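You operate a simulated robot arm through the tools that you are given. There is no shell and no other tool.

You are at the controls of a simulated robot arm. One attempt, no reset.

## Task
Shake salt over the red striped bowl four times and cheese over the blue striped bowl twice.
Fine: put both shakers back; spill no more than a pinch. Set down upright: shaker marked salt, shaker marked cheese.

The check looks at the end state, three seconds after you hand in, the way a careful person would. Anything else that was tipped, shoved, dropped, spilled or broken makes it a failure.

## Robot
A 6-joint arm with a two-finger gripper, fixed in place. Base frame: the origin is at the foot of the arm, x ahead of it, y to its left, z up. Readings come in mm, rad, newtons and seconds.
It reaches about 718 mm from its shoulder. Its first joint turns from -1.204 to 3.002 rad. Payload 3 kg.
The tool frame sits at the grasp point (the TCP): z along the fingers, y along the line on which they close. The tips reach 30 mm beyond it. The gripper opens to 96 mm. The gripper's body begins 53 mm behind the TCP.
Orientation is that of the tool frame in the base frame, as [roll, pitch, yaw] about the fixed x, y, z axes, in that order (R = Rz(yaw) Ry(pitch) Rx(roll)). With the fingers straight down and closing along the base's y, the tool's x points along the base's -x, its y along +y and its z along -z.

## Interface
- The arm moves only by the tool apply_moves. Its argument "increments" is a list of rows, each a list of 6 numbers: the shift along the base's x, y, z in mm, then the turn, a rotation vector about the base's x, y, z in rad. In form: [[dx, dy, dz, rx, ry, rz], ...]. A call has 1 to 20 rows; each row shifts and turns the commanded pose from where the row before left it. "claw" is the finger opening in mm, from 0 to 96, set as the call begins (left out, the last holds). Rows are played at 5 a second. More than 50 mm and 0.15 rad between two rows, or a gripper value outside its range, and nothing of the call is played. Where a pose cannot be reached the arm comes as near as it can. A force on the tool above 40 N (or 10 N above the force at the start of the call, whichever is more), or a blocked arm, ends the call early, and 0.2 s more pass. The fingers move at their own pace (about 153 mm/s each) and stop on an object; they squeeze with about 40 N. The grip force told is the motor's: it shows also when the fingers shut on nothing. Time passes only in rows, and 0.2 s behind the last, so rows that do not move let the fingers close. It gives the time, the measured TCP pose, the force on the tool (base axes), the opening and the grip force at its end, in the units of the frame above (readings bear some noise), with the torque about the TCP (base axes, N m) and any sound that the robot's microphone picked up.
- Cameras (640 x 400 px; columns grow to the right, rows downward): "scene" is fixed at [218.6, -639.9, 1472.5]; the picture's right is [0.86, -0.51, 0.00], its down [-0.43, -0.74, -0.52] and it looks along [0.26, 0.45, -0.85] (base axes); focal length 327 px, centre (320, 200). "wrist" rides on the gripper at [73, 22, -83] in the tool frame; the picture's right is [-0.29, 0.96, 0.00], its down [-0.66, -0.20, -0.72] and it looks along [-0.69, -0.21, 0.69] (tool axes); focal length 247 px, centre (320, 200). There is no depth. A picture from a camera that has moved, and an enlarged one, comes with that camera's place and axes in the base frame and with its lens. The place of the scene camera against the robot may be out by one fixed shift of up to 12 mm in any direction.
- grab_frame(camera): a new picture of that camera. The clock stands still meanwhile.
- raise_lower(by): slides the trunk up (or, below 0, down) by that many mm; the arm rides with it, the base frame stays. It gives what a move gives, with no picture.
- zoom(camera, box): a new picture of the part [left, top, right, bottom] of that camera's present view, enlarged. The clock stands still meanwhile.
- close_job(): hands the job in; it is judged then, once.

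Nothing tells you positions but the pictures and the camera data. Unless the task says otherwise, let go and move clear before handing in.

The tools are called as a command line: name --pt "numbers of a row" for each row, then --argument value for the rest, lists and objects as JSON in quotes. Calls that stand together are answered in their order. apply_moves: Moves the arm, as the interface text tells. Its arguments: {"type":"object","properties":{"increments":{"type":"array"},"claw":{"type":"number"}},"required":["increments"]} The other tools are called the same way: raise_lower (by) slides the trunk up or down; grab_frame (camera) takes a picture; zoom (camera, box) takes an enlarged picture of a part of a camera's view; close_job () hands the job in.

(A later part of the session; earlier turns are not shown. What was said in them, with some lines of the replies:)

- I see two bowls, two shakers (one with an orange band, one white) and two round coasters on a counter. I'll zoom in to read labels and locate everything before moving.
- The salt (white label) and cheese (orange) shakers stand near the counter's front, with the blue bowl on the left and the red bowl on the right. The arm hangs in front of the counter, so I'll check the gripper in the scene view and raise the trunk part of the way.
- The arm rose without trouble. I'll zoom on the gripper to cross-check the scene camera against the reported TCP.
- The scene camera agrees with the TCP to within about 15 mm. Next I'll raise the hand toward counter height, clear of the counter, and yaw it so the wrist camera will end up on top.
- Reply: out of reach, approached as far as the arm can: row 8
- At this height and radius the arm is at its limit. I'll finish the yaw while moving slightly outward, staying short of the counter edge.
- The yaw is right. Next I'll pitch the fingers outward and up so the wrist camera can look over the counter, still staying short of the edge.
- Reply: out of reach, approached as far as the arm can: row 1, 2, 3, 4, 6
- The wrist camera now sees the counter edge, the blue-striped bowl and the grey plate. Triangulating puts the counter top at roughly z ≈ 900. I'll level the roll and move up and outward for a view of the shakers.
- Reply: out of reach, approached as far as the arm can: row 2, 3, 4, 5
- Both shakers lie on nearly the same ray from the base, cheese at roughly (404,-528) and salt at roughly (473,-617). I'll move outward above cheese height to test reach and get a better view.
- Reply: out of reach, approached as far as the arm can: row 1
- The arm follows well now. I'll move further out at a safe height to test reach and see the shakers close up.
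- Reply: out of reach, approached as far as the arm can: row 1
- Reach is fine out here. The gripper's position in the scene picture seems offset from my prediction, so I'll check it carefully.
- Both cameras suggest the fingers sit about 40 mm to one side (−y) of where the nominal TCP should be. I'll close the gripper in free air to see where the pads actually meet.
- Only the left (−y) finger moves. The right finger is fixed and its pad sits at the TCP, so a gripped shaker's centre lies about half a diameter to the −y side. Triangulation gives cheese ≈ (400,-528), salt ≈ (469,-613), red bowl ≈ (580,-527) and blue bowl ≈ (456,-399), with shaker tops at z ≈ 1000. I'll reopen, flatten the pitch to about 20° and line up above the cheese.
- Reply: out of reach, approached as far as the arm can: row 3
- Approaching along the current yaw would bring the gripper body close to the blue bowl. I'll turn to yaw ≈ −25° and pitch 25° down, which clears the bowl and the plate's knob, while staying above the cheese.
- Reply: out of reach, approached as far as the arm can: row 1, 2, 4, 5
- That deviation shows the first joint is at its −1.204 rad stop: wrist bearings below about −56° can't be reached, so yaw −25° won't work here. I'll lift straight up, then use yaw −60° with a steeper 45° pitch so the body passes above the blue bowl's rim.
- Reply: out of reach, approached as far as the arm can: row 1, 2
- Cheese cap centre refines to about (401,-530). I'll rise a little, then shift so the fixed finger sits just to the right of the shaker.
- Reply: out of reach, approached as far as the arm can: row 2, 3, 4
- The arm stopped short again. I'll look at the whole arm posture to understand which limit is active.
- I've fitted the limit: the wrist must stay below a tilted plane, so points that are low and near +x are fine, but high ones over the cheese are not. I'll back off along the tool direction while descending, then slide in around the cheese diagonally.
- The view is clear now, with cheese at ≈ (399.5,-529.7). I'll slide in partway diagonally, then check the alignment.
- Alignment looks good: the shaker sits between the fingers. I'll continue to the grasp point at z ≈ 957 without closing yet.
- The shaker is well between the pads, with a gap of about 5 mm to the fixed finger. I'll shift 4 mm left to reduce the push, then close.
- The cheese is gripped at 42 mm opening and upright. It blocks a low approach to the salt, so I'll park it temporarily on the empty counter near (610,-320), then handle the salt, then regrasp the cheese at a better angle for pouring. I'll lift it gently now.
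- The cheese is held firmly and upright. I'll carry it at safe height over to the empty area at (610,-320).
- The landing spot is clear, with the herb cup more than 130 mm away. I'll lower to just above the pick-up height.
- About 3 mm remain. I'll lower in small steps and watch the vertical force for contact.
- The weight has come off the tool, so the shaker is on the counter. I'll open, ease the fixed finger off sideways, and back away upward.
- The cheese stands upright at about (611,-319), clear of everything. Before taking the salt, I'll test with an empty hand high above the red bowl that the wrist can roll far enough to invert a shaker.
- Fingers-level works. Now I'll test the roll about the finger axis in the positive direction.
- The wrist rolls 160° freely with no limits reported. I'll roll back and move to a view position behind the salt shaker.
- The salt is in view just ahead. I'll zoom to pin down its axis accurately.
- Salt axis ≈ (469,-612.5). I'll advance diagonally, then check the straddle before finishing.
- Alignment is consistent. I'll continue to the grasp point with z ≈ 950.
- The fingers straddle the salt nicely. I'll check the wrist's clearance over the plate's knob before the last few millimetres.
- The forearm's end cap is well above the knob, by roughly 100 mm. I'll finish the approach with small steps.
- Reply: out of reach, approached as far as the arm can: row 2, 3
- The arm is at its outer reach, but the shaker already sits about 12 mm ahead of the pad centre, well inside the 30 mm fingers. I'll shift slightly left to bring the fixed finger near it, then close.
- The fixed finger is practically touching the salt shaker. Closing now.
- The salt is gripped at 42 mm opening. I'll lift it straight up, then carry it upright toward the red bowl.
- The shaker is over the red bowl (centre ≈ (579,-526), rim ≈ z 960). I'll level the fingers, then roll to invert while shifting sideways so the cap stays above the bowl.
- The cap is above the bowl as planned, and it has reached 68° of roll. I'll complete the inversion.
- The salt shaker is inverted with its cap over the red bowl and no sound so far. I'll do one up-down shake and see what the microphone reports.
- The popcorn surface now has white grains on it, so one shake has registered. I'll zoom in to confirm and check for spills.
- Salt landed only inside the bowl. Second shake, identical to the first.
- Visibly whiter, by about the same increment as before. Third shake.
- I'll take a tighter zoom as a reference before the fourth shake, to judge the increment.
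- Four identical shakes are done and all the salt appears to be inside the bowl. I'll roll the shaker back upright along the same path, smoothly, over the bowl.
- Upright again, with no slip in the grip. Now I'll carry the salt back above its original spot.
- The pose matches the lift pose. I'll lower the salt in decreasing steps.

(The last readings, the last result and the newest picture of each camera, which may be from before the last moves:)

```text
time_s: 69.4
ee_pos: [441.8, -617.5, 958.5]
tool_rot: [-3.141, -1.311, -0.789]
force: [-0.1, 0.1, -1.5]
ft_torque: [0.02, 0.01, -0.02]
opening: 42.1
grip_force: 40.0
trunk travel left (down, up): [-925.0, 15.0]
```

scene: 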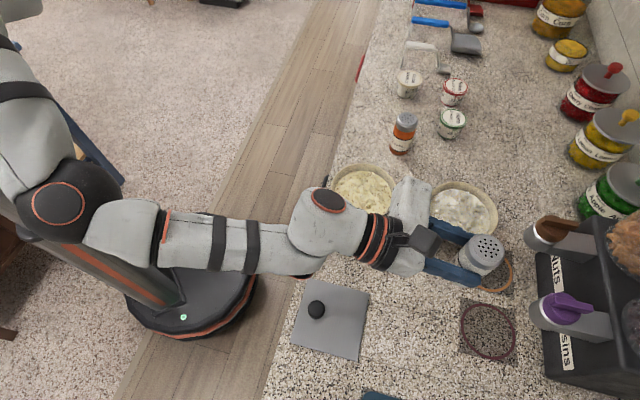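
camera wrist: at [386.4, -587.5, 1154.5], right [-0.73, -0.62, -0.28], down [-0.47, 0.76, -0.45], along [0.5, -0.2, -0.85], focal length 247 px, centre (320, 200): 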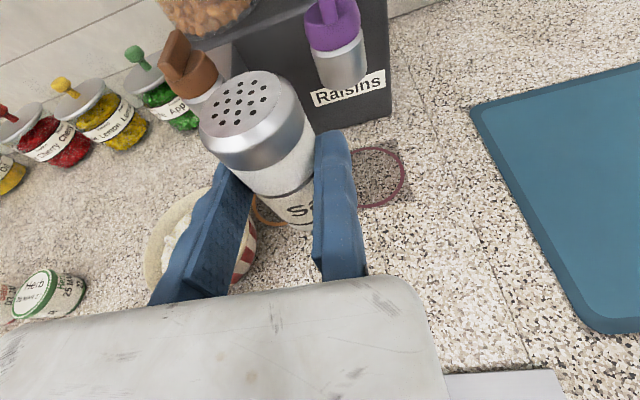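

Still carrying the weight (Fz ≈ −1.5). I'll lower a touch more.

apply_moves --pt "0.5 0.5 -1.5 0 0 0" --pt "0 0 0 0 0 0"

zoom --camera "scene" --box '[400, 210, 500, 310]'

```text
time_s: 70.0
ee_pos: [441.5, -617.5, 955.5]
tool_rot: [-3.141, -1.31, -0.79]
force: [-0.4, -0.3, -0.4]
ft_torque: [0.01, 0.06, 0.0]
opening: 42.1
grip_force: 39.9
trunk travel left (down, up): [-925.0, 15.0]
```

```text
4.00 times, centred on (450, 260) of scene
camera zoom: at [218.6, -639.9, 1472.5], right [0.86, -0.51, 0.0], down [-0.43, -0.74, -0.52], along [0.26, 0.45, -0.85], focal length 1308 px, centre (-200, -40)
```

zoom: 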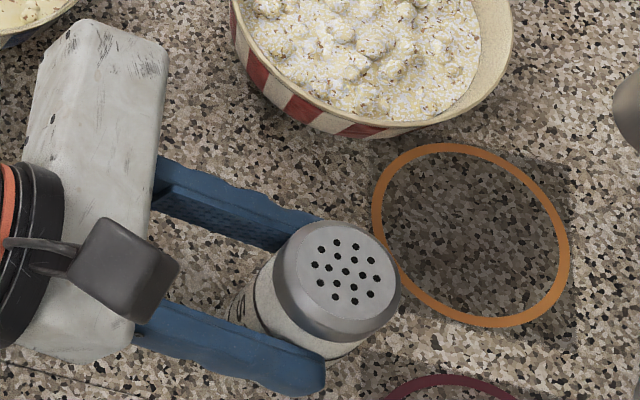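

The cap is at its original image position. One more millimetre to seat it.

apply_moves --pt "0 0 -1 0 0 0" --pt "0 0 0 0 0 0"

```text
time_s: 70.6
ee_pos: [442.4, -617.8, 955.3]
tool_rot: [3.141, -1.31, -0.786]
force: [1.1, 0.3, -0.2]
ft_torque: [0.01, 0.0, 0.03]
opening: 42.1
grip_force: 39.8
trunk travel left (down, up): [-925.0, 15.0]
```

Back at the original commanded height with the weight off. I'll release, ease the fixed finger away, and retreat straight back before rising.

apply_moves --pt "0 0 0 0 0 0" --pt "0 0 0 0 0 0" --claw 64

apply_moves --pt "-2.8 -2.8 0 0 0 0" --pt "-10 10 4 0 0 0" --pt "-14 14 12 0 0 0" --pt "-14 14 20 0 0 0" --pt "-10 10 25 0 0 0" --pt "0 0 0 0 0 0"

grab_frame --camera "wrist"

grab_frame --camera "scene"

```text
time_s: 71.2
ee_pos: [441.7, -617.0, 956.1]
tool_rot: [3.14, -1.31, -0.786]
force: [0.0, -0.1, 0.0]
ft_torque: [-0.03, 0.01, 0.01]
opening: 64.0
grip_force: 0.1
trunk travel left (down, up): [-925.0, 15.0]
```

```text
time_s: 72.6
ee_pos: [393.5, -572.3, 1017.9]
tool_rot: [3.136, -1.308, -0.782]
force: [-0.1, -1.0, -0.2]
ft_torque: [0.04, -0.02, 0.0]
opening: 64.0
grip_force: 0.1
trunk travel left (down, up): [-925.0, 15.0]
```

```text
taken
camera wrist: at [334.5, -543.5, 1109.9], right [-0.73, -0.62, -0.28], down [-0.47, 0.76, -0.45], along [0.49, -0.2, -0.85], focal length 247 px, centre (320, 200)
```

wrist: 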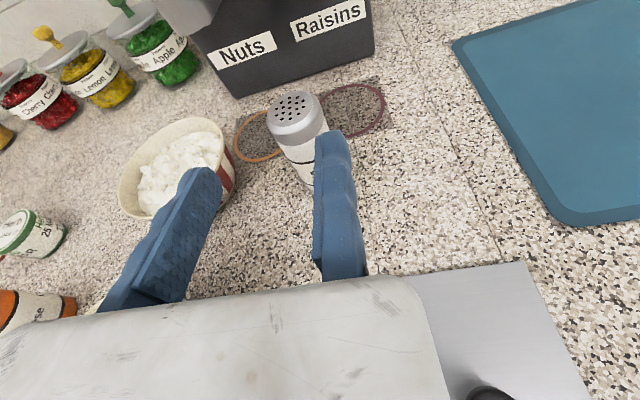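

```text
taken
```

scene: 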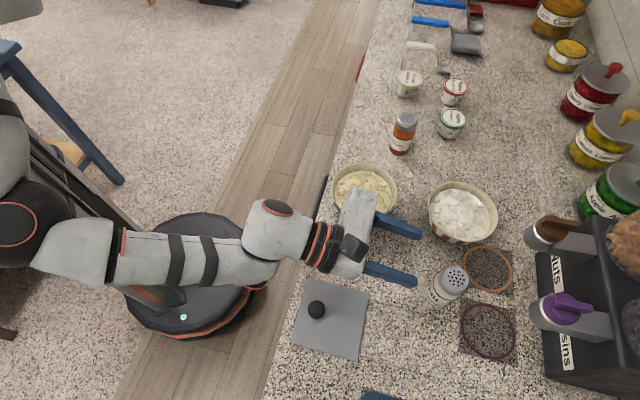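

The salt is back upright in place. I'll zoom in on the red bowl and the surrounding counter to check the result.

zoom --camera "scene" --box '[420, 170, 510, 250]'

zoom --camera "scene" --box '[400, 220, 530, 370]'

zoom --camera "scene" --box '[450, 205, 485, 230]'

```text
5.00 times, centred on (465, 210) of scene
camera zoom: at [218.6, -639.9, 1472.5], right [0.86, -0.51, 0.0], down [-0.43, -0.74, -0.52], along [0.26, 0.45, -0.85], focal length 1635 px, centre (-405, 150)
```

zoom: 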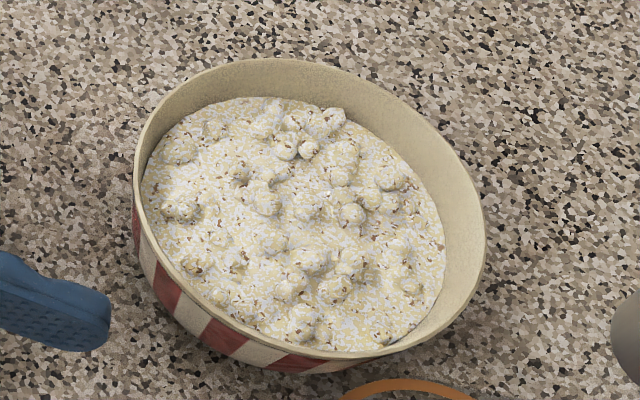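

```text
2.67 times, centred on (465, 295) of scene
camera zoom: at [218.6, -639.9, 1472.5], right [0.86, -0.51, 0.0], down [-0.43, -0.74, -0.52], along [0.26, 0.45, -0.85], focal length 872 px, centre (-67, -53)
```

zoom: 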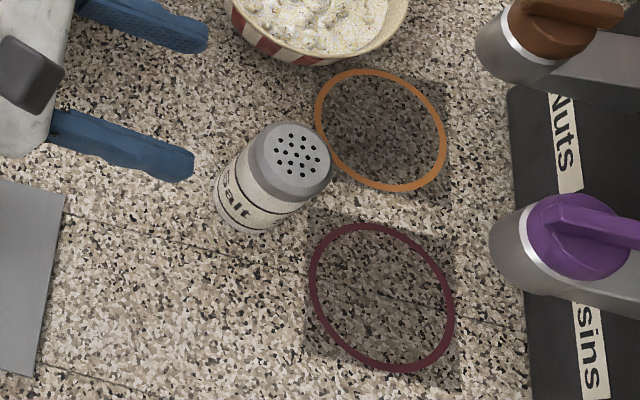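

```text
16.00 times, centred on (468, 218) of scene
camera zoom: at [218.6, -639.9, 1472.5], right [0.86, -0.51, 0.0], down [-0.43, -0.74, -0.52], along [0.26, 0.45, -0.85], focal length 5232 px, centre (-2040, -80)
```

zoom: 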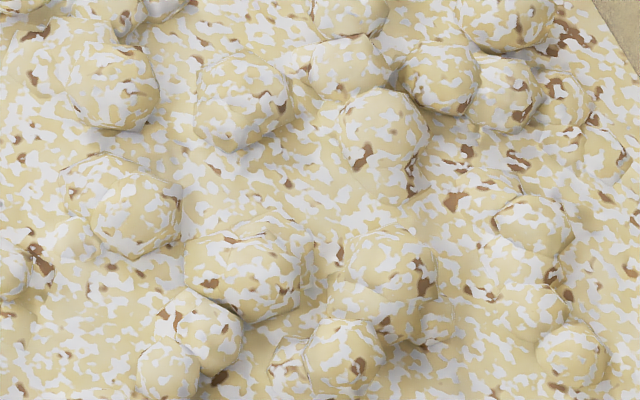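

Salt at home, red bowl salted, no visible spill on the counter. Next I'll fly over to the parked cheese, staying above the blue bowl.

apply_moves --pt "0 5 20 0 0 0" --pt "13.9 26.8 7 0 0 0.026" --pt "13.9 26.8 7 0 0 0.026" --pt "13.9 26.8 7 0 0 0.026" --pt "13.9 26.8 7 0 0 0.026" --pt "13.9 26.8 5 0 0 0.026" --pt "13.9 26.8 0 0 0 0.026" --pt "13.9 26.8 0 0 0 0.026" --pt "13.9 26.8 0 0 0 0.026" --pt "13.9 26.8 0 0 0 0.026" --pt "13.9 26.8 0 0 0 0.024" --pt "0 0 0 0 0 0" --claw 70

grab_frame --camera "wrist"

grab_frame --camera "scene"

```text
time_s: 75.2
ee_pos: [529.8, -301.4, 1069.8]
tool_rot: [-3.14, -1.311, -0.529]
force: [0.2, 0.6, 0.0]
ft_torque: [-0.03, 0.01, 0.01]
opening: 70.1
grip_force: 0.1
trunk travel left (down, up): [-925.0, 15.0]
```

```text
taken
camera wrist: at [464.9, -289.6, 1162.3], right [-0.55, -0.79, -0.28], down [-0.65, 0.61, -0.45], along [0.53, -0.06, -0.85], focal length 247 px, centre (320, 200)
```

wrist: 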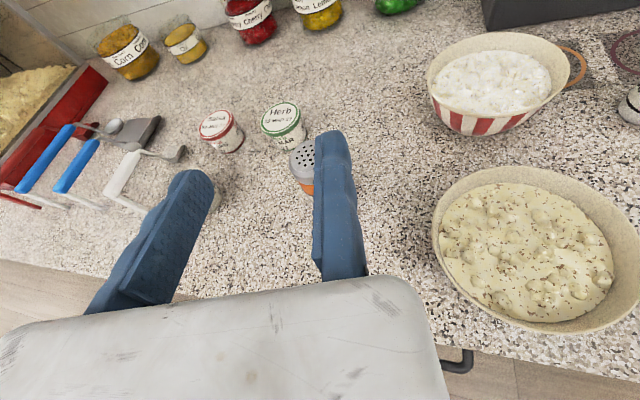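

```text
taken
```

scene: 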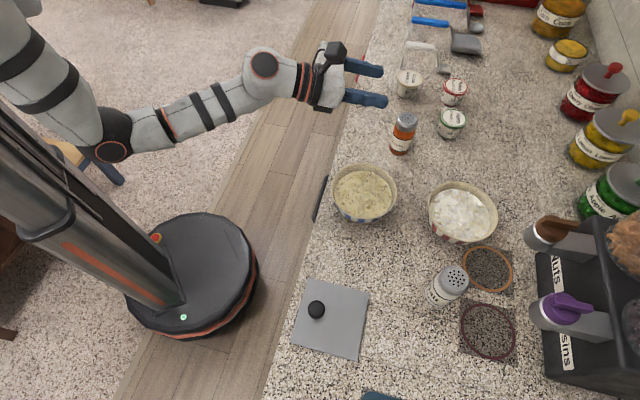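

The cheese is ahead. I'll drop to about z 1000 behind it and re-measure.

apply_moves --pt "4 -2 -24 0 0 0" --pt "4 -2 -24 0 0 0" --pt "4 -2 -20 0 0 0" --pt "0 0 0 0 0 0"

grab_frame --camera "wrist"

zoom --camera "wrist" --box '[220, 80, 380, 220]'

zoom --camera "scene" --box '[320, 50, 480, 180]'

```text
time_s: 76.2
ee_pos: [539.6, -304.4, 1002.0]
tool_rot: [-3.141, -1.311, -0.53]
force: [-0.9, 0.6, 0.1]
ft_torque: [0.02, 0.01, -0.02]
opening: 70.1
grip_force: 0.1
trunk travel left (down, up): [-925.0, 15.0]
```

```text
taken
camera wrist: at [475.7, -291.9, 1094.1], right [-0.55, -0.79, -0.28], down [-0.65, 0.61, -0.45], along [0.53, -0.06, -0.85], focal length 247 px, centre (320, 200)
```

wrist: 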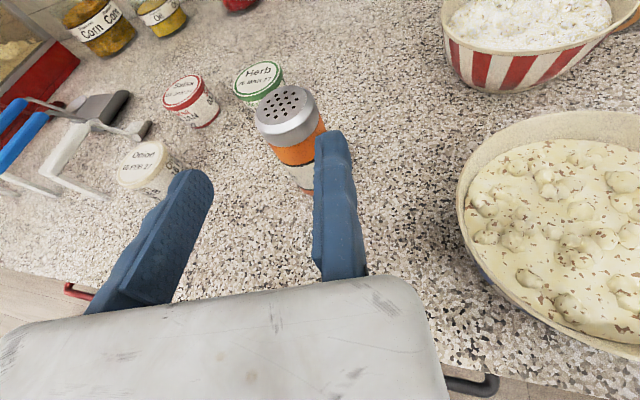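

```text
2.86 times, centred on (300, 150) of wrist
camera zoom: at [475.7, -291.9, 1094.1], right [-0.55, -0.79, -0.28], down [-0.65, 0.61, -0.45], along [0.53, -0.06, -0.85], focal length 706 px, centre (377, 343)
```

zoom: 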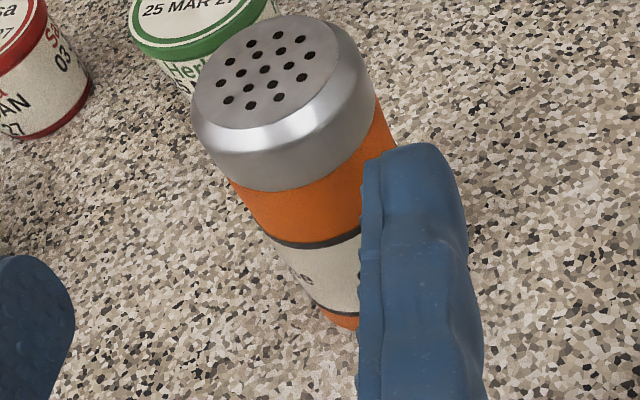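

```text
3.08 times, centred on (400, 115) of scene
camera zoom: at [218.6, -639.9, 1472.5], right [0.86, -0.51, 0.0], down [-0.43, -0.74, -0.52], along [0.26, 0.45, -0.85], focal length 1006 px, centre (74, 462)
```

zoom: 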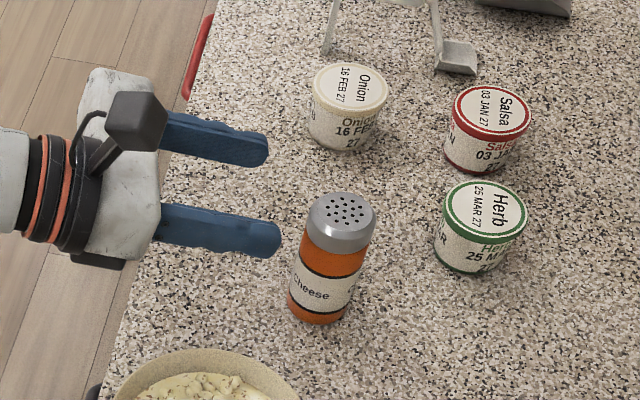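

Cheese axis ≈ (610.5,-320). I'll advance in two stages, keeping it between the fingers.

apply_moves --pt "9 -6 -6 0 0 0" --pt "9 -6 -7 0 0 0" --pt "9 -6 -7 0 0 0" --pt "9 -6 -7 0 0 0" --pt "0 0 0 0 0 0"

zoom --camera "wrist" --box '[160, 60, 400, 260]'

```text
time_s: 77.4
ee_pos: [575.7, -327.8, 975.6]
tool_rot: [3.14, -1.31, -0.528]
force: [0.4, -0.3, 0.6]
ft_torque: [0.0, 0.03, -0.01]
opening: 70.0
grip_force: 0.0
trunk travel left (down, up): [-925.0, 15.0]
```

```text
2.00 times, centred on (280, 160) of wrist
camera zoom: at [511.5, -315.1, 1067.9], right [-0.55, -0.79, -0.28], down [-0.65, 0.61, -0.45], along [0.53, -0.07, -0.85], focal length 494 px, centre (400, 280)
```

zoom: 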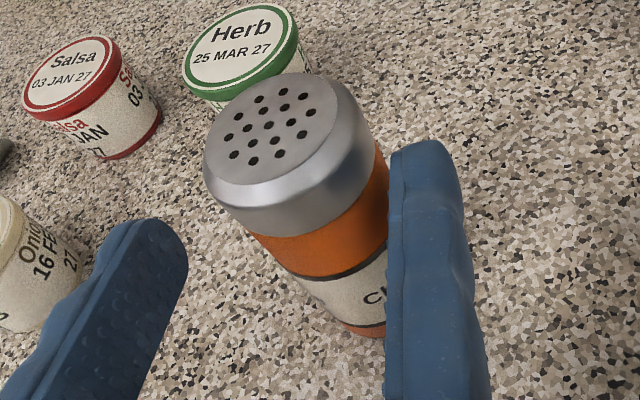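

Good alignment with a small gap on the fixed-finger side. I'll advance the final 22 mm.

apply_moves --pt "4 -5 -6 0 0 0" --pt "7 -4 -7 0 0 0" --pt "7 -4 -7 0 0 0" --pt "0 0 0 0 0 0"

zoom --camera "wrist" --box '[160, 60, 400, 260]'

```text
time_s: 78.4
ee_pos: [595.9, -343.1, 955.9]
tool_rot: [3.139, -1.31, -0.531]
force: [0.3, -0.6, 0.3]
ft_torque: [0.0, 0.01, 0.01]
opening: 70.0
grip_force: 0.1
trunk travel left (down, up): [-925.0, 15.0]
```

```text
2.00 times, centred on (280, 160) of wrist
camera zoom: at [530.3, -329.4, 1046.8], right [-0.55, -0.79, -0.28], down [-0.65, 0.61, -0.45], along [0.53, -0.06, -0.85], focal length 494 px, centre (400, 280)
```

zoom: 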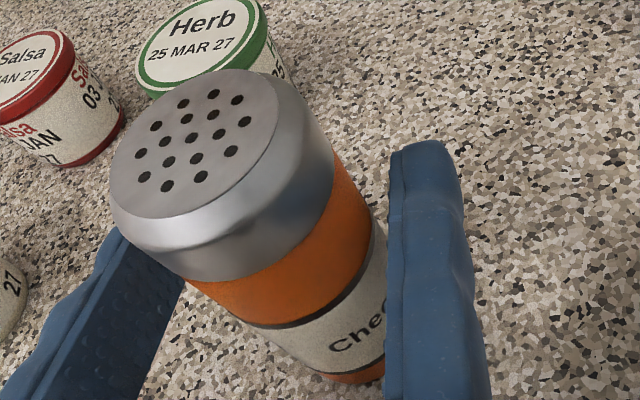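

The gap to the fixed finger is about 6 mm. I'll nudge left 4.5 mm and close.

apply_moves --pt "2.3 3.9 0 0 0 0" --pt "0 0 0 0 0 0"

apply_moves --pt "0 0 0 0 0 0" --pt "0 0 0 0 0 0" --pt "0 0 0 0 0 0" --claw 0

grab_frame --camera "wrist"

zoom --camera "scene" --box '[320, 50, 480, 180]'

```text
time_s: 79.0
ee_pos: [596.7, -338.4, 954.1]
tool_rot: [3.139, -1.31, -0.531]
force: [-0.6, 0.2, 0.0]
ft_torque: [0.01, 0.01, 0.02]
opening: 70.3
grip_force: 0.1
trunk travel left (down, up): [-925.0, 15.0]
```

```text
time_s: 79.8
ee_pos: [596.9, -338.1, 956.3]
tool_rot: [3.139, -1.309, -0.528]
force: [0.5, -0.5, 1.4]
ft_torque: [0.02, -0.08, 0.03]
opening: 42.5
grip_force: 39.9
trunk travel left (down, up): [-925.0, 15.0]
```

```text
taken
camera wrist: at [533.0, -325.6, 1046.4], right [-0.55, -0.79, -0.28], down [-0.65, 0.61, -0.45], along [0.53, -0.07, -0.85], focal length 247 px, centre (320, 200)
```

wrist: 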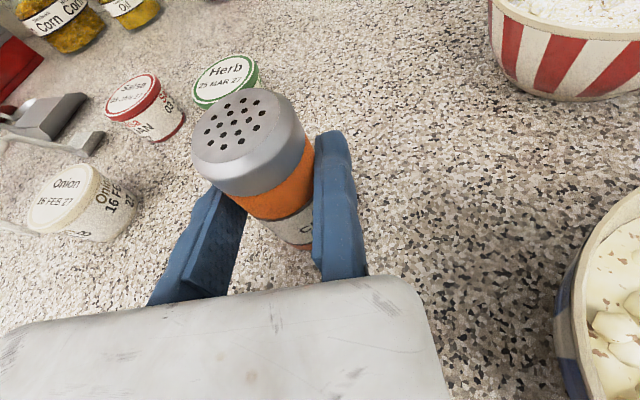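

```text
3.08 times, centred on (400, 115) of scene
camera zoom: at [218.6, -639.9, 1472.5], right [0.86, -0.51, 0.0], down [-0.43, -0.74, -0.52], along [0.26, 0.45, -0.85], focal length 1006 px, centre (74, 462)
```

zoom: 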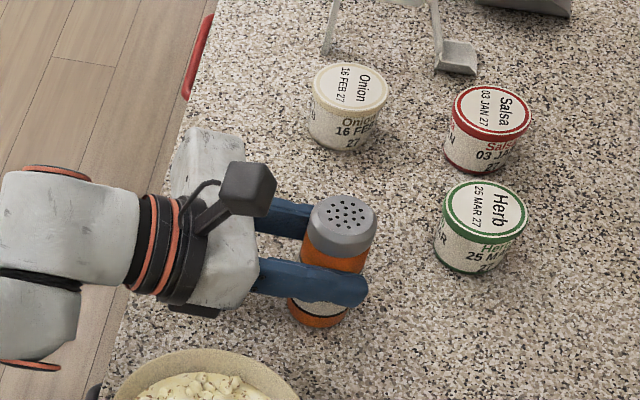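

The cheese is gripped. I'll lift it and carry it upright over the blue bowl.

apply_moves --pt "0 0 10 0 0 0" --pt "0 0 20 0 0 0" --pt "0 0 25 0 0 0" --pt "0 0 25 0 0 0" --pt "0 0 25 0 0 0" --pt "-20 -12 0 0 0 -0.031" --pt "-25 -15.4 0 0 0 -0.031" --pt "-25 -15.4 0 0 0 -0.031" --pt "-25 -15.4 0 0 0 -0.031" --pt "-25 -15.4 0 0 0 -0.031" --pt "-25 -15.4 0 0 0 -0.031" --pt "0 0 0 0 0 0"

grab_frame --camera "wrist"

grab_frame --camera "scene"

```text
time_s: 82.4
ee_pos: [455.6, -425.3, 1060.8]
tool_rot: [3.139, -1.309, -0.717]
force: [0.2, 0.4, -0.7]
ft_torque: [-0.04, 0.04, -0.03]
opening: 42.1
grip_force: 39.8
trunk travel left (down, up): [-925.0, 15.0]
```

```text
taken
camera wrist: at [394.1, -402.5, 1151.9], right [-0.69, -0.67, -0.28], down [-0.52, 0.72, -0.45], along [0.51, -0.16, -0.85], focal length 247 px, centre (320, 200)
```

wrist: 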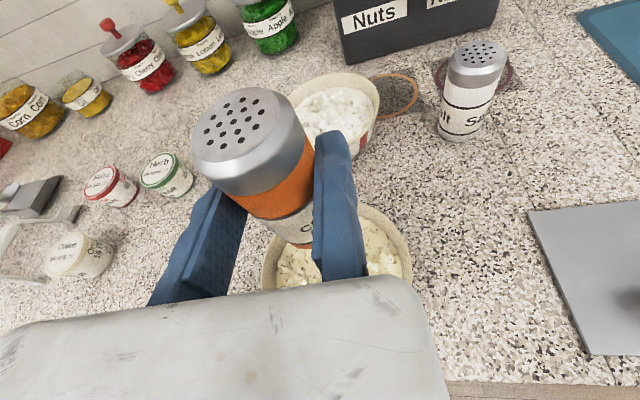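

```text
taken
```

scene: 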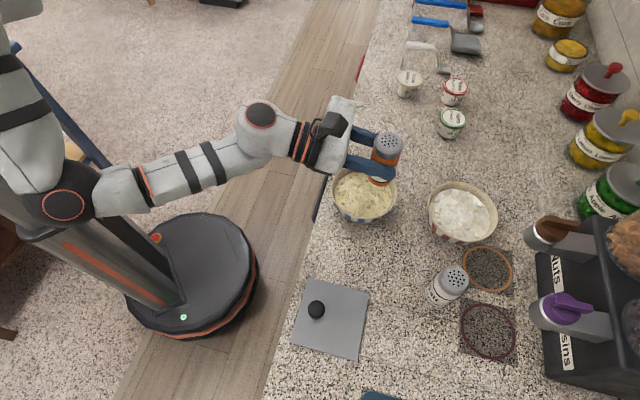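

The shaker is over the blue bowl (centre ≈ (457.5,-405.5)). I'll level the fingers, then do the first part of the inversion with the cap kept over the bowl.

apply_moves --pt "-1.5 -2 0 -0.086 -0.0989 0" --pt "-1.5 -2 0 -0.086 -0.0989 0" --pt "0 0 0 0 0 0"

apply_moves --pt "4.17 4.79 0 0.1112 -0.0969 0" --pt "4.17 4.79 0 0.1112 -0.0969 0" --pt "4.4 5.05 0 0.1112 -0.0969 0" --pt "4.4 5.05 0 0.1112 -0.0969 0" --pt "4.27 4.9 0 0.1112 -0.0969 0" --pt "4.27 4.9 0 0.1112 -0.0969 0" --pt "3.75 4.3 0 0.1112 -0.0969 0" --pt "3.75 4.3 0 0.1112 -0.0969 0" --pt "0 0 0 0 0 0"

grab_frame --camera "scene"

```text
time_s: 83.2
ee_pos: [450.7, -431.3, 1058.2]
tool_rot: [0.26, -1.569, 2.162]
force: [1.1, -0.3, -1.8]
ft_torque: [-0.02, 0.05, -0.01]
opening: 42.1
grip_force: 39.9
trunk travel left (down, up): [-925.0, 15.0]
```

```text
time_s: 85.2
ee_pos: [485.0, -392.5, 1059.7]
tool_rot: [-1.57, -0.388, -2.291]
force: [0.2, -0.9, -2.1]
ft_torque: [-0.03, -0.01, 0.03]
opening: 42.6
grip_force: 40.5
trunk travel left (down, up): [-925.0, 15.0]
```

```text
taken
```

scene: 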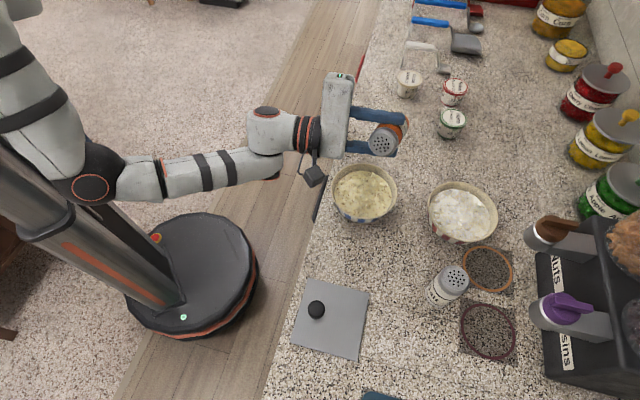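

The cap tracks over the bowl as planned. I'll finish the inversion and then look closely at the blue bowl before any shaking.

apply_moves --pt "2.92 3.35 0 0.1112 -0.0969 0" --pt "2.92 3.35 0 0.1112 -0.0969 0" --pt "1.8 2.07 0 0.1112 -0.0969 0" --pt "1.8 2.07 0 0.1112 -0.0969 0" --pt "0.6 0.68 0 0.1112 -0.0969 0" --pt "0.6 0.68 0 0.1112 -0.0969 0" --pt "-0.72 -0.83 0 0.1112 -0.0969 0" --pt "-0.72 -0.83 0 0.1112 -0.0969 0" --pt "-1.97 -2.26 0 0.1112 -0.0969 0" --pt "-1.97 -2.26 0 0.1112 -0.0969 0" --pt "-3.02 -3.47 0 0.1112 -0.0969 0" --pt "-3.02 -3.47 0 0.1112 -0.0969 0"

grab_frame --camera "scene"

zoom --camera "scene" --box '[325, 155, 405, 230]'

zoom --camera "scene" --box '[347, 190, 382, 215]'

```text
time_s: 87.8
ee_pos: [482.5, -394.9, 1060.5]
tool_rot: [-1.587, 1.381, -2.305]
force: [0.3, 0.2, -1.7]
ft_torque: [0.04, -0.01, -0.03]
opening: 42.4
grip_force: 39.6
trunk travel left (down, up): [-925.0, 15.0]
```

```text
taken
```

scene: 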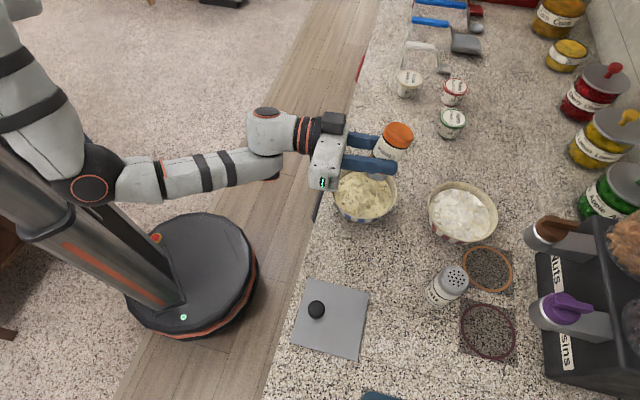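

```text
5.33 times, centred on (365, 192) of scene
camera zoom: at [218.6, -639.9, 1472.5], right [0.86, -0.51, 0.0], down [-0.43, -0.74, -0.52], along [0.26, 0.45, -0.85], focal length 1744 px, centre (80, 240)
```

zoom: 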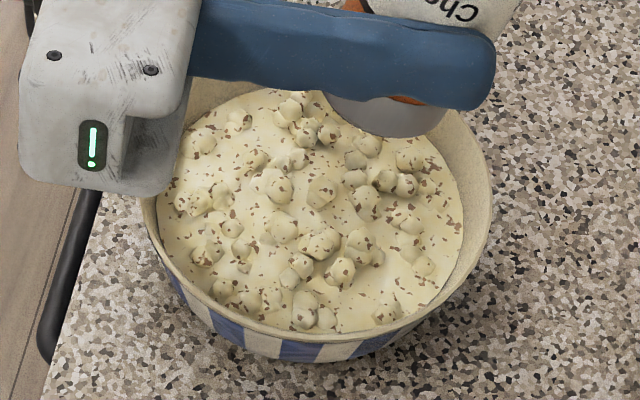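

```text
16.00 times, centred on (364, 202) of scene
camera zoom: at [218.6, -639.9, 1472.5], right [0.86, -0.51, 0.0], down [-0.43, -0.74, -0.52], along [0.26, 0.45, -0.85], focal length 5232 px, centre (-392, 160)
```

zoom: 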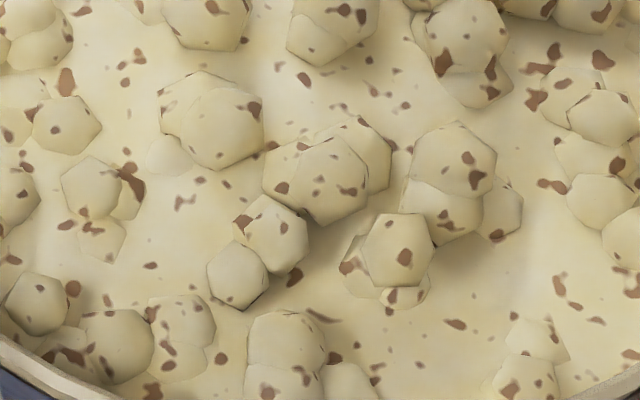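

The blue bowl is still clean, so inverting alone dispenses nothing. I'll do the up-stroke alone and check whether anything falls, to learn exactly what counts as one shake.

apply_moves --pt "0 0 40 0 0 0"

zoom --camera "scene" --box '[347, 190, 382, 215]'

```text
time_s: 88.2
ee_pos: [482.5, -394.8, 1097.4]
tool_rot: [-1.581, 1.377, -2.297]
force: [-0.8, 0.4, -0.5]
ft_torque: [0.04, -0.02, -0.04]
opening: 42.3
grip_force: 40.2
trunk travel left (down, up): [-925.0, 15.0]
```

```text
16.00 times, centred on (364, 202) of scene
camera zoom: at [218.6, -639.9, 1472.5], right [0.86, -0.51, 0.0], down [-0.43, -0.74, -0.52], along [0.26, 0.45, -0.85], focal length 5232 px, centre (-392, 160)
```

zoom: 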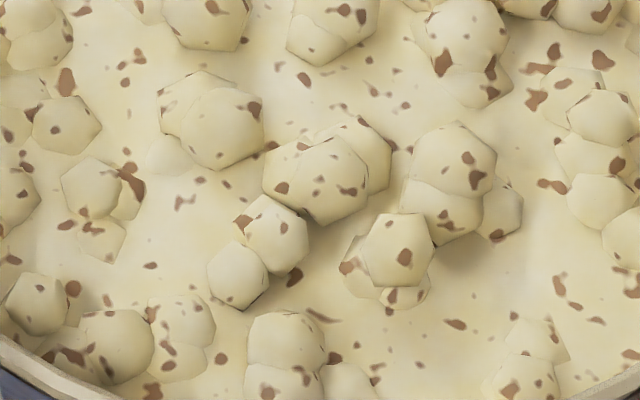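

Nothing falls on the up-stroke. Now the down-stroke.

apply_moves --pt "0 0 -40 0 0 0"

zoom --camera "scene" --box '[347, 190, 382, 215]'

zoom --camera "scene" --box '[325, 155, 405, 230]'

```text
time_s: 88.6
ee_pos: [484.3, -391.5, 1055.3]
tool_rot: [-1.589, 1.378, -2.302]
force: [-0.3, 0.2, -1.8]
ft_torque: [0.05, -0.03, -0.01]
opening: 42.0
grip_force: 40.1
trunk travel left (down, up): [-925.0, 15.0]
```

```text
16.00 times, centred on (364, 202) of scene
camera zoom: at [218.6, -639.9, 1472.5], right [0.86, -0.51, 0.0], down [-0.43, -0.74, -0.52], along [0.26, 0.45, -0.85], focal length 5232 px, centre (-392, 160)
```

zoom: 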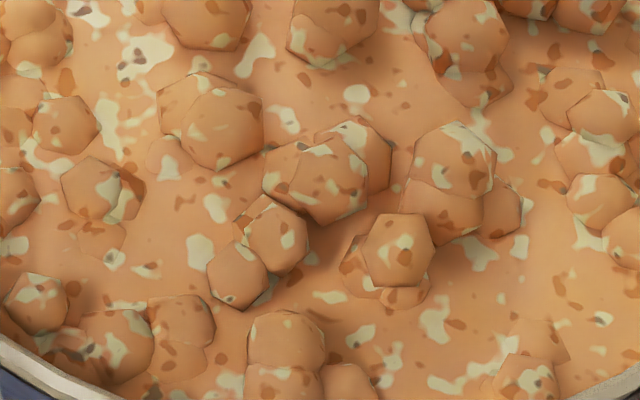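

```text
5.33 times, centred on (365, 192) of scene
camera zoom: at [218.6, -639.9, 1472.5], right [0.86, -0.51, 0.0], down [-0.43, -0.74, -0.52], along [0.26, 0.45, -0.85], focal length 1744 px, centre (80, 240)
```

zoom: 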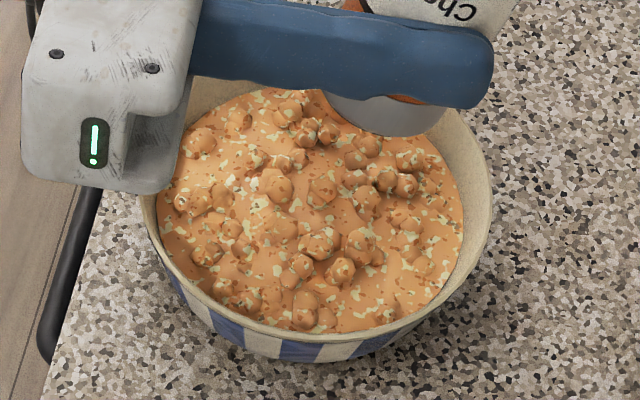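

That confirms it: one up-down cycle gives one dispense, on the down-stroke, so the salt received exactly four. Now the second and last cheese shake.

apply_moves --pt "0 0 40 0 0 0" --pt "0 0 -40 0 0 0" --pt "0 0 0 0 0 0" --pt "0 0 0 0 0 0"

zoom --camera "scene" --box '[347, 190, 382, 215]'

zoom --camera "scene" --box '[325, 155, 405, 230]'

```text
time_s: 89.6
ee_pos: [483.3, -395.8, 1057.5]
tool_rot: [-1.585, 1.38, -2.3]
force: [-0.8, -0.1, -1.4]
ft_torque: [0.03, -0.01, 0.02]
opening: 42.5
grip_force: 39.7
trunk travel left (down, up): [-925.0, 15.0]
```

```text
16.00 times, centred on (364, 202) of scene
camera zoom: at [218.6, -639.9, 1472.5], right [0.86, -0.51, 0.0], down [-0.43, -0.74, -0.52], along [0.26, 0.45, -0.85], focal length 5232 px, centre (-392, 160)
```

zoom: 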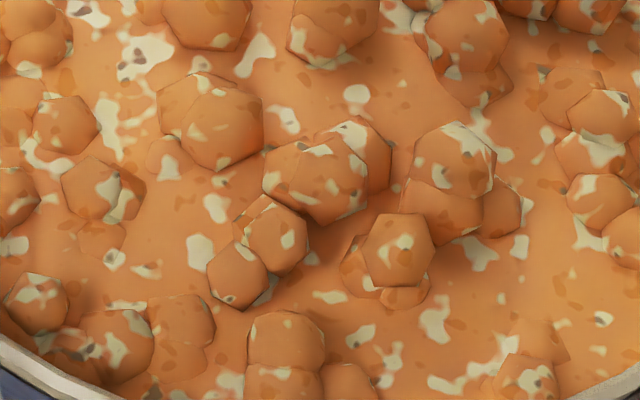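

```text
5.33 times, centred on (365, 192) of scene
camera zoom: at [218.6, -639.9, 1472.5], right [0.86, -0.51, 0.0], down [-0.43, -0.74, -0.52], along [0.26, 0.45, -0.85], focal length 1744 px, centre (80, 240)
```

zoom: 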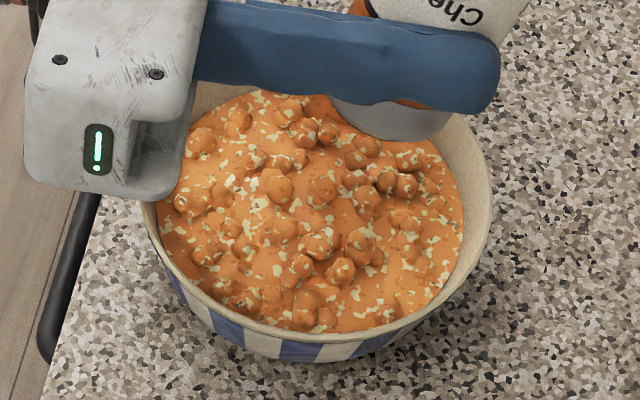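

Deeper orange with the same footprint, so two cheese shakes are in. I'll roll the shaker back upright over the bowl.

apply_moves --pt "3.02 3.47 0 -0.1112 0.0969 0" --pt "3.02 3.47 0 -0.1112 0.0969 0" --pt "1.97 2.26 0 -0.1112 0.0969 0" --pt "1.97 2.26 0 -0.1112 0.0969 0" --pt "0.72 0.83 0 -0.1112 0.0969 0" --pt "0.72 0.83 0 -0.1112 0.0969 0" --pt "-0.6 -0.68 0 -0.1112 0.0969 0" --pt "-0.6 -0.68 0 -0.1112 0.0969 0" --pt "-1.8 -2.07 0 -0.1112 0.0969 0" --pt "-1.8 -2.07 0 -0.1112 0.0969 0" --pt "-2.92 -3.35 0 -0.1112 0.0969 0" --pt "-2.92 -3.35 0 -0.1112 0.0969 0" --pt "-3.75 -4.3 0 -0.1112 0.0969 0" --pt "-3.75 -4.3 0 -0.1112 0.0969 0" --pt "-4.27 -4.9 0 -0.1112 0.0969 0" --pt "-4.27 -4.9 0 -0.1112 0.0969 0" --pt "-4.4 -5.05 0 -0.1112 0.0969 0" --pt "-4.4 -5.05 0 -0.1112 0.0969 0" --pt "-4.17 -4.79 0 -0.1112 0.0969 0" --pt "-4.17 -4.79 0 -0.1112 0.0969 0"

apply_moves --pt "0 0 0 0.086 0.0989 0" --pt "0 0 0 0.086 0.0989 0" --pt "0 0 0 0 0 0"

grab_frame --camera "wrist"

grab_frame --camera "scene"

```text
time_s: 93.8
ee_pos: [452.4, -431.1, 1058.6]
tool_rot: [1.115, -1.567, 1.308]
force: [-0.4, -0.2, -1.2]
ft_torque: [0.01, -0.01, -0.01]
opening: 42.2
grip_force: 39.7
trunk travel left (down, up): [-925.0, 15.0]
```

```text
time_s: 94.6
ee_pos: [450.5, -430.8, 1060.2]
tool_rot: [3.14, -1.31, -0.716]
force: [-0.8, 0.7, -0.8]
ft_torque: [0.0, 0.0, 0.02]
opening: 42.1
grip_force: 39.6
trunk travel left (down, up): [-925.0, 15.0]
```

```text
taken
camera wrist: at [389.3, -407.2, 1151.6], right [-0.68, -0.67, -0.28], down [-0.52, 0.72, -0.45], along [0.51, -0.16, -0.85], focal length 247 px, centre (320, 200)
```

wrist: 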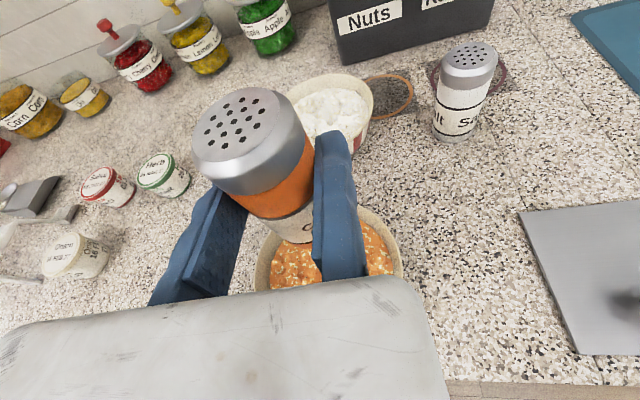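

```text
taken
```

scene: 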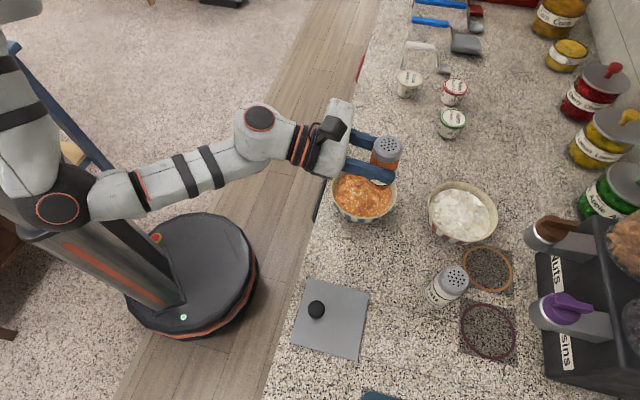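

Upright again, with no slip. I'll carry the cheese back toward its original spot at (400.5,-531.5), descending only once clear of the blue bowl.

apply_moves --pt "-10 -19 0 0 0 0.03" --pt "-10 -19 0 0 0 0.03" --pt "-10 -19 -6 0 0 0.03" --pt "-10 -20 -10 0 0 0.03" --pt "-11 -20 -12 0 0 0.037" --pt "-11 -20 -14 0 0 0" --pt "0 0 0 0 0 0"

grab_frame --camera "wrist"

grab_frame --camera "scene"

```text
time_s: 96.2
ee_pos: [388.6, -547.2, 1016.4]
tool_rot: [3.137, -1.312, -0.558]
force: [-0.1, 0.2, -1.1]
ft_torque: [0.0, 0.01, -0.02]
opening: 42.3
grip_force: 39.8
trunk travel left (down, up): [-925.0, 15.0]
```

```text
taken
camera wrist: at [323.5, -533.6, 1107.8], right [-0.57, -0.77, -0.28], down [-0.63, 0.63, -0.45], along [0.53, -0.08, -0.85], focal length 247 px, centre (320, 200)
```

wrist: 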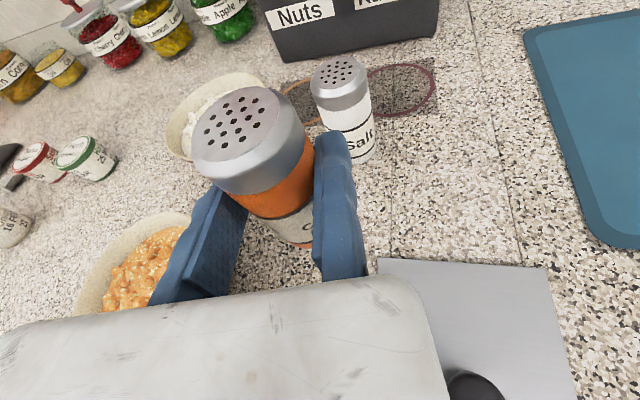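

```text
taken
```

scene: 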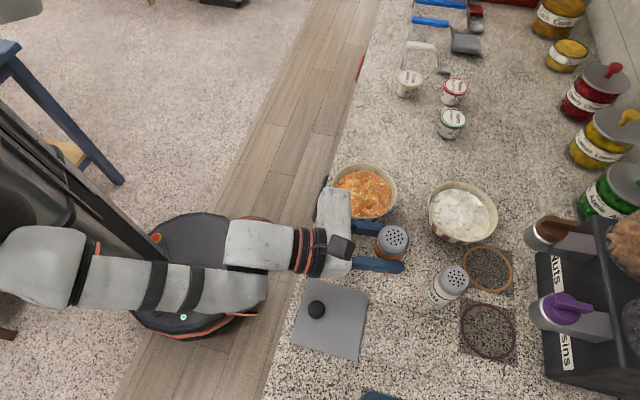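

All within reach. The gripper body should clear the blue bowl by about 19 mm. I'll lower most of the way and check.

apply_moves --pt "0 0 -18 0 0 0" --pt "0 0 -18 0 0 0" --pt "0 0 -12 0 0 0" --pt "0 0 -6 0 0 0" --pt "0 0 0 0 0 0"

zoom --camera "scene" --box '[300, 150, 460, 320]'

grab_frame --camera "wrist"

```text
time_s: 97.4
ee_pos: [387.5, -548.2, 961.7]
tool_rot: [-3.14, -1.311, -0.561]
force: [0.7, -0.2, -1.2]
ft_torque: [0.01, -0.03, -0.01]
opening: 42.3
grip_force: 39.6
trunk travel left (down, up): [-925.0, 15.0]
```

```text
2.35 times, centred on (380, 235) of scene
camera zoom: at [218.6, -639.9, 1472.5], right [0.86, -0.51, 0.0], down [-0.43, -0.74, -0.52], along [0.26, 0.45, -0.85], focal length 769 px, centre (179, 118)
```

zoom: 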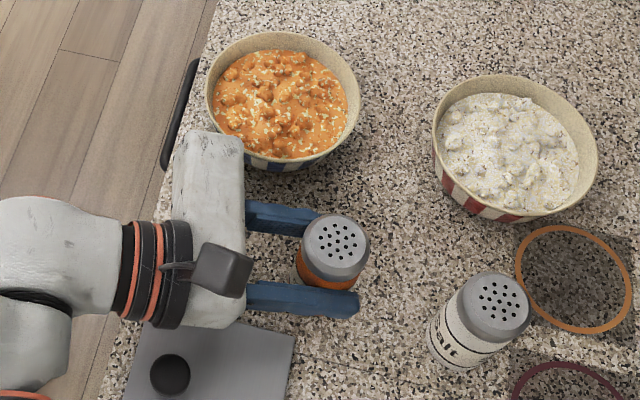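

```text
taken
camera wrist: at [322.9, -534.0, 1053.7], right [-0.57, -0.77, -0.28], down [-0.63, 0.63, -0.45], along [0.53, -0.08, -0.85], focal length 247 px, centre (320, 200)
```

wrist: 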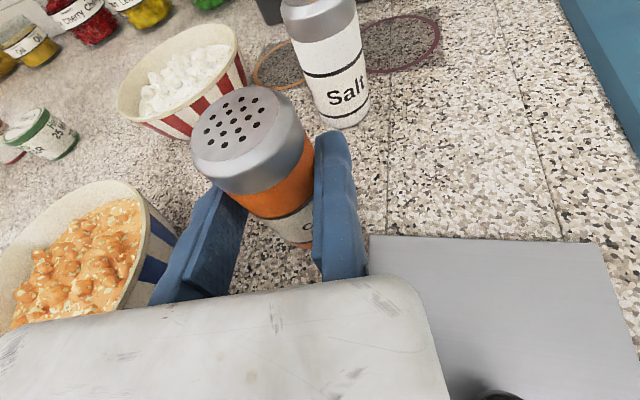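

The cheese is within 2–3 mm of its original spot and the body clears the bowl. I'll lower the last few millimetres.

apply_moves --pt "-1.5 0.5 -3 0 0 0" --pt "0 0 0 0 0 0"

apply_moves --pt "0 0 -1.5 0 0 0" --pt "0 0 0 0 0 0"

apply_moves --pt "0 0 -1 0 0 0" --pt "0 0 0 0 0 0"

```text
time_s: 98.0
ee_pos: [384.5, -547.2, 959.6]
tool_rot: [3.142, -1.311, -0.559]
force: [-0.4, 0.9, -0.8]
ft_torque: [0.01, 0.05, 0.02]
opening: 42.0
grip_force: 39.9
trunk travel left (down, up): [-925.0, 15.0]
```

```text
time_s: 98.6
ee_pos: [385.8, -547.8, 958.3]
tool_rot: [3.141, -1.31, -0.56]
force: [0.3, 0.1, -0.9]
ft_torque: [0.0, 0.05, 0.03]
opening: 42.1
grip_force: 40.3
trunk travel left (down, up): [-925.0, 15.0]
```

```text
time_s: 99.2
ee_pos: [385.7, -548.3, 958.6]
tool_rot: [3.141, -1.311, -0.56]
force: [0.0, 0.0, -0.9]
ft_torque: [0.02, 0.02, -0.01]
opening: 42.1
grip_force: 39.9
trunk travel left (down, up): [-925.0, 15.0]
```

By bookkeeping about 3.5 mm remain. I'll continue in small steps, watching the force.

apply_moves --pt "0 0 -1.5 0 0 0" --pt "0 0 0 0 0 0"

apply_moves --pt "0 0 -1.2 0 0 0" --pt "0 0 0 0 0 0"

apply_moves --pt "0 0 -0.8 0 0 0" --pt "0 0 0 0 0 0"

```text
time_s: 99.8
ee_pos: [386.9, -549.1, 955.5]
tool_rot: [3.142, -1.311, -0.561]
force: [0.1, 0.7, -0.7]
ft_torque: [0.01, -0.01, 0.0]
opening: 42.3
grip_force: 40.2
trunk travel left (down, up): [-925.0, 15.0]
```

```text
time_s: 100.4
ee_pos: [385.7, -547.0, 954.3]
tool_rot: [-3.141, -1.311, -0.561]
force: [0.5, 0.0, -2.0]
ft_torque: [-0.03, 0.03, -0.05]
opening: 42.2
grip_force: 40.4
trunk travel left (down, up): [-925.0, 15.0]
```

```text
time_s: 101.0
ee_pos: [386.6, -546.7, 955.0]
tool_rot: [3.138, -1.311, -0.559]
force: [0.8, 0.8, -1.2]
ft_torque: [-0.01, 0.03, 0.01]
opening: 42.3
grip_force: 39.8
trunk travel left (down, up): [-925.0, 15.0]
```

The tool still seems to carry some weight. One more millimetre.

apply_moves --pt "0 0 -1 0 0 0" --pt "0 0 0 0 0 0" --pt "0 0 0 0 0 0"

zoom --camera "scene" --box '[340, 210, 440, 310]'

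```text
time_s: 101.8
ee_pos: [387.3, -547.7, 954.5]
tool_rot: [3.139, -1.312, -0.557]
force: [1.6, -0.4, 2.6]
ft_torque: [0.01, -0.02, -0.01]
opening: 42.0
grip_force: 40.2
trunk travel left (down, up): [-925.0, 15.0]
```

```text
4.00 times, centred on (390, 260) of scene
camera zoom: at [218.6, -639.9, 1472.5], right [0.86, -0.51, 0.0], down [-0.43, -0.74, -0.52], along [0.26, 0.45, -0.85], focal length 1308 px, centre (40, -40)
```

zoom: 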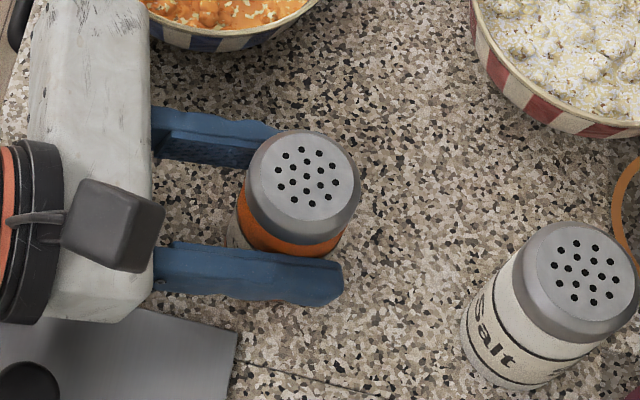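

Contact is confirmed (Fz now +2.6 N). I'll release, ease off sideways, and back out slowly.

apply_moves --pt "0 0 0 0 0 0" --pt "0 0 0 0 0 0" --claw 60

apply_moves --pt "-2 -3.4 0 0 0 0" --pt "-8.5 5.3 3 0 0 0" --pt "-13 8 6 0 0 0" --pt "-13 8 10 0 0 0" --pt "-13 8 10 0 0 0" --pt "0 0 0 0 0 0"

grab_frame --camera "wrist"

grab_frame --camera "scene"

```text
time_s: 102.4
ee_pos: [387.1, -547.2, 953.3]
tool_rot: [3.14, -1.311, -0.559]
force: [-0.3, 0.3, -0.1]
ft_torque: [0.0, 0.0, -0.01]
opening: 59.8
grip_force: 0.1
trunk travel left (down, up): [-925.0, 15.0]
```

```text
time_s: 103.8
ee_pos: [335.9, -521.3, 983.9]
tool_rot: [3.14, -1.311, -0.554]
force: [0.0, 0.6, 0.2]
ft_torque: [-0.02, 0.01, -0.01]
opening: 60.0
grip_force: 0.0
trunk travel left (down, up): [-925.0, 15.0]
```

```text
taken
camera wrist: at [271.7, -506.6, 1075.3], right [-0.57, -0.77, -0.28], down [-0.63, 0.63, -0.45], along [0.53, -0.08, -0.85], focal length 247 px, centre (320, 200)
```

wrist: 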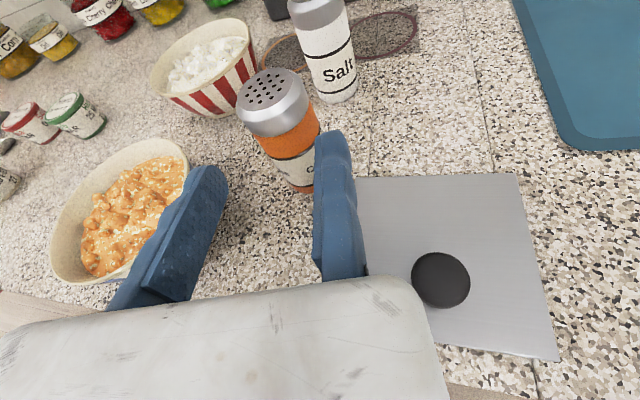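

```text
taken
```

scene: 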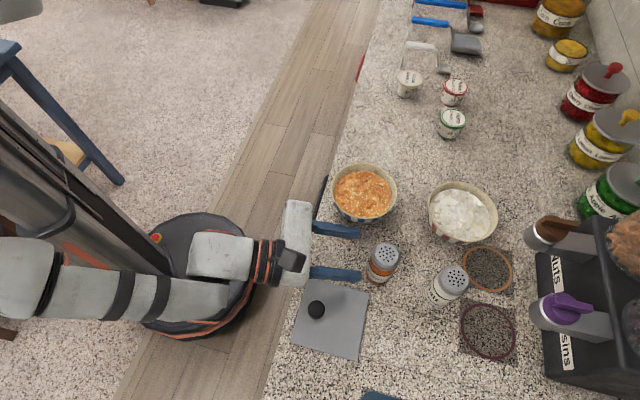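

Both shakers stand upright at their places. I'll move the arm clear of the counter items and then inspect everything.

apply_moves --pt "-8 15 2 0 0 0" --pt "-8 15 4 0 0 0" --pt "-8 15 6 0 0 0" --pt "-8 15 8 0 0 0" --pt "-8 15 8 0 0 0" --pt "-8 15 8 0 0 0" --pt "0 0 0 0 0 0"

grab_frame --camera "scene"

zoom --camera "scene" --box '[280, 140, 540, 380]'

zoom --camera "scene" --box '[350, 225, 490, 315]'

zoom --camera "scene" --box '[320, 150, 510, 255]'

```text
time_s: 105.4
ee_pos: [288.2, -431.5, 1019.2]
tool_rot: [3.139, -1.312, -0.559]
force: [0.1, 0.5, -0.7]
ft_torque: [0.0, 0.0, 0.02]
opening: 60.0
grip_force: 0.1
trunk travel left (down, up): [-925.0, 15.0]
```

```text
taken
```

scene: 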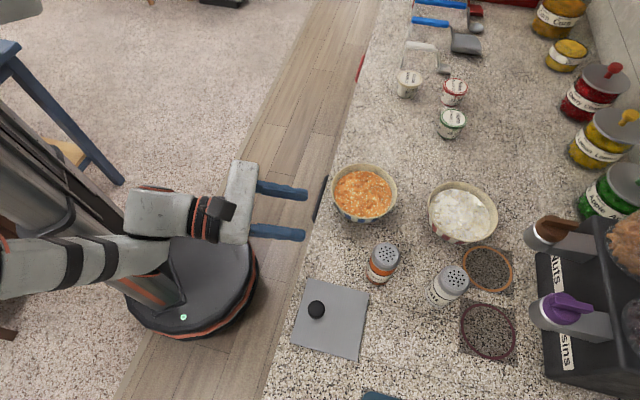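

```text
1.67 times, centred on (410, 260) of scene
camera zoom: at [218.6, -639.9, 1472.5], right [0.86, -0.51, 0.0], down [-0.43, -0.74, -0.52], along [0.26, 0.45, -0.85], focal length 545 px, centre (170, 100)
```

zoom: 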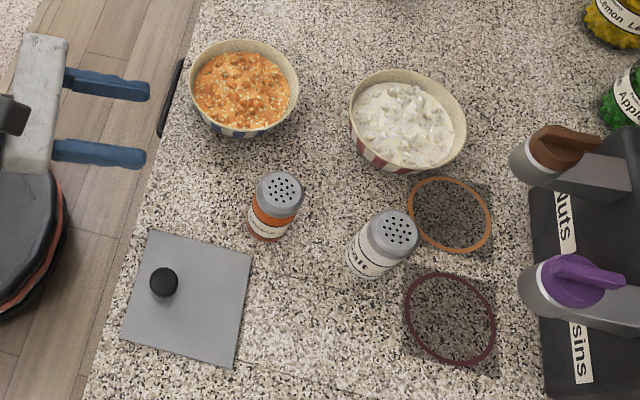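

```text
4.44 times, centred on (420, 270) of scene
camera zoom: at [218.6, -639.9, 1472.5], right [0.86, -0.51, 0.0], down [-0.43, -0.74, -0.52], along [0.26, 0.45, -0.85], focal length 1453 px, centre (-124, -111)
```

zoom: 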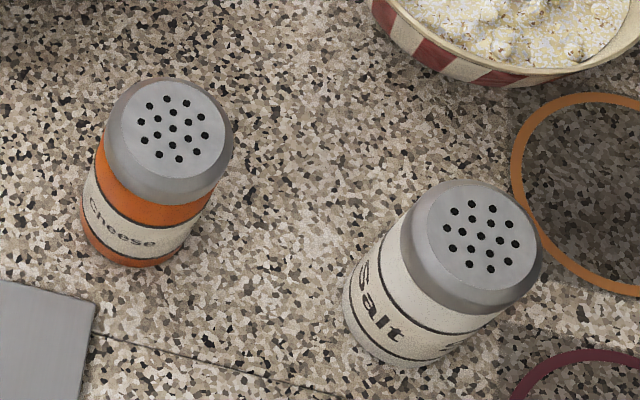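

```text
3.37 times, centred on (415, 202) of scene
camera zoom: at [218.6, -639.9, 1472.5], right [0.86, -0.51, 0.0], down [-0.43, -0.74, -0.52], along [0.26, 0.45, -0.85], focal length 1101 px, centre (0, 192)
```

zoom: 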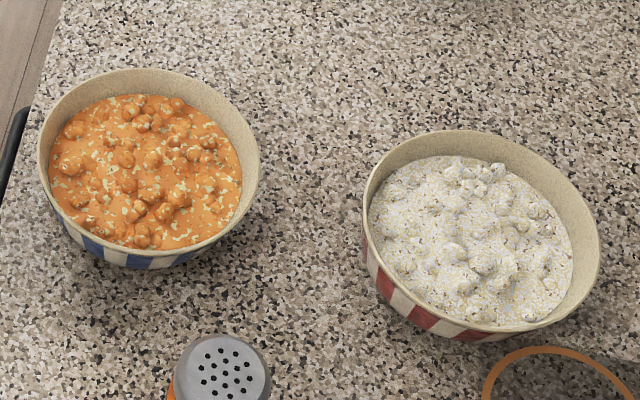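

Both bowls are seasoned inside their rims: orange cheese in the blue bowl and white salt in the red one. Both shakers stand upright within about 5 mm of where they started, nothing else was moved, and the gripper is empty and clear. I'm handing in.

close_job

```text
The job is handed in.
```

I gave the red striped bowl four shakes of salt and the blue striped bowl two shakes of cheese, then handed the job in. I haven't seen the result of the check.

- **Shakes:** I counted one up-and-down stroke with the shaker inverted as one shake. On the cheese I saw nothing fall on the up-stroke and one dose fall on the down-stroke. The salt got four of the same strokes. The last two changed the look of the bowl very little, so I'm relying on the stroke count there.
- **Shakers:** Both shakers are standing upright within about 5 mm of where they started. I took "put back" to mean their original spots, not the orange and maroon rings on the counter.
- **Parking the cheese:** The cheese shaker was in the way of the salt, so I parked it on clear counter for a while and returned it at the end.
- **Spills and other items:** In the last pictures I saw no salt or cheese outside the bowls, and nothing else had moved. The gripper is empty and clear of the counter items.
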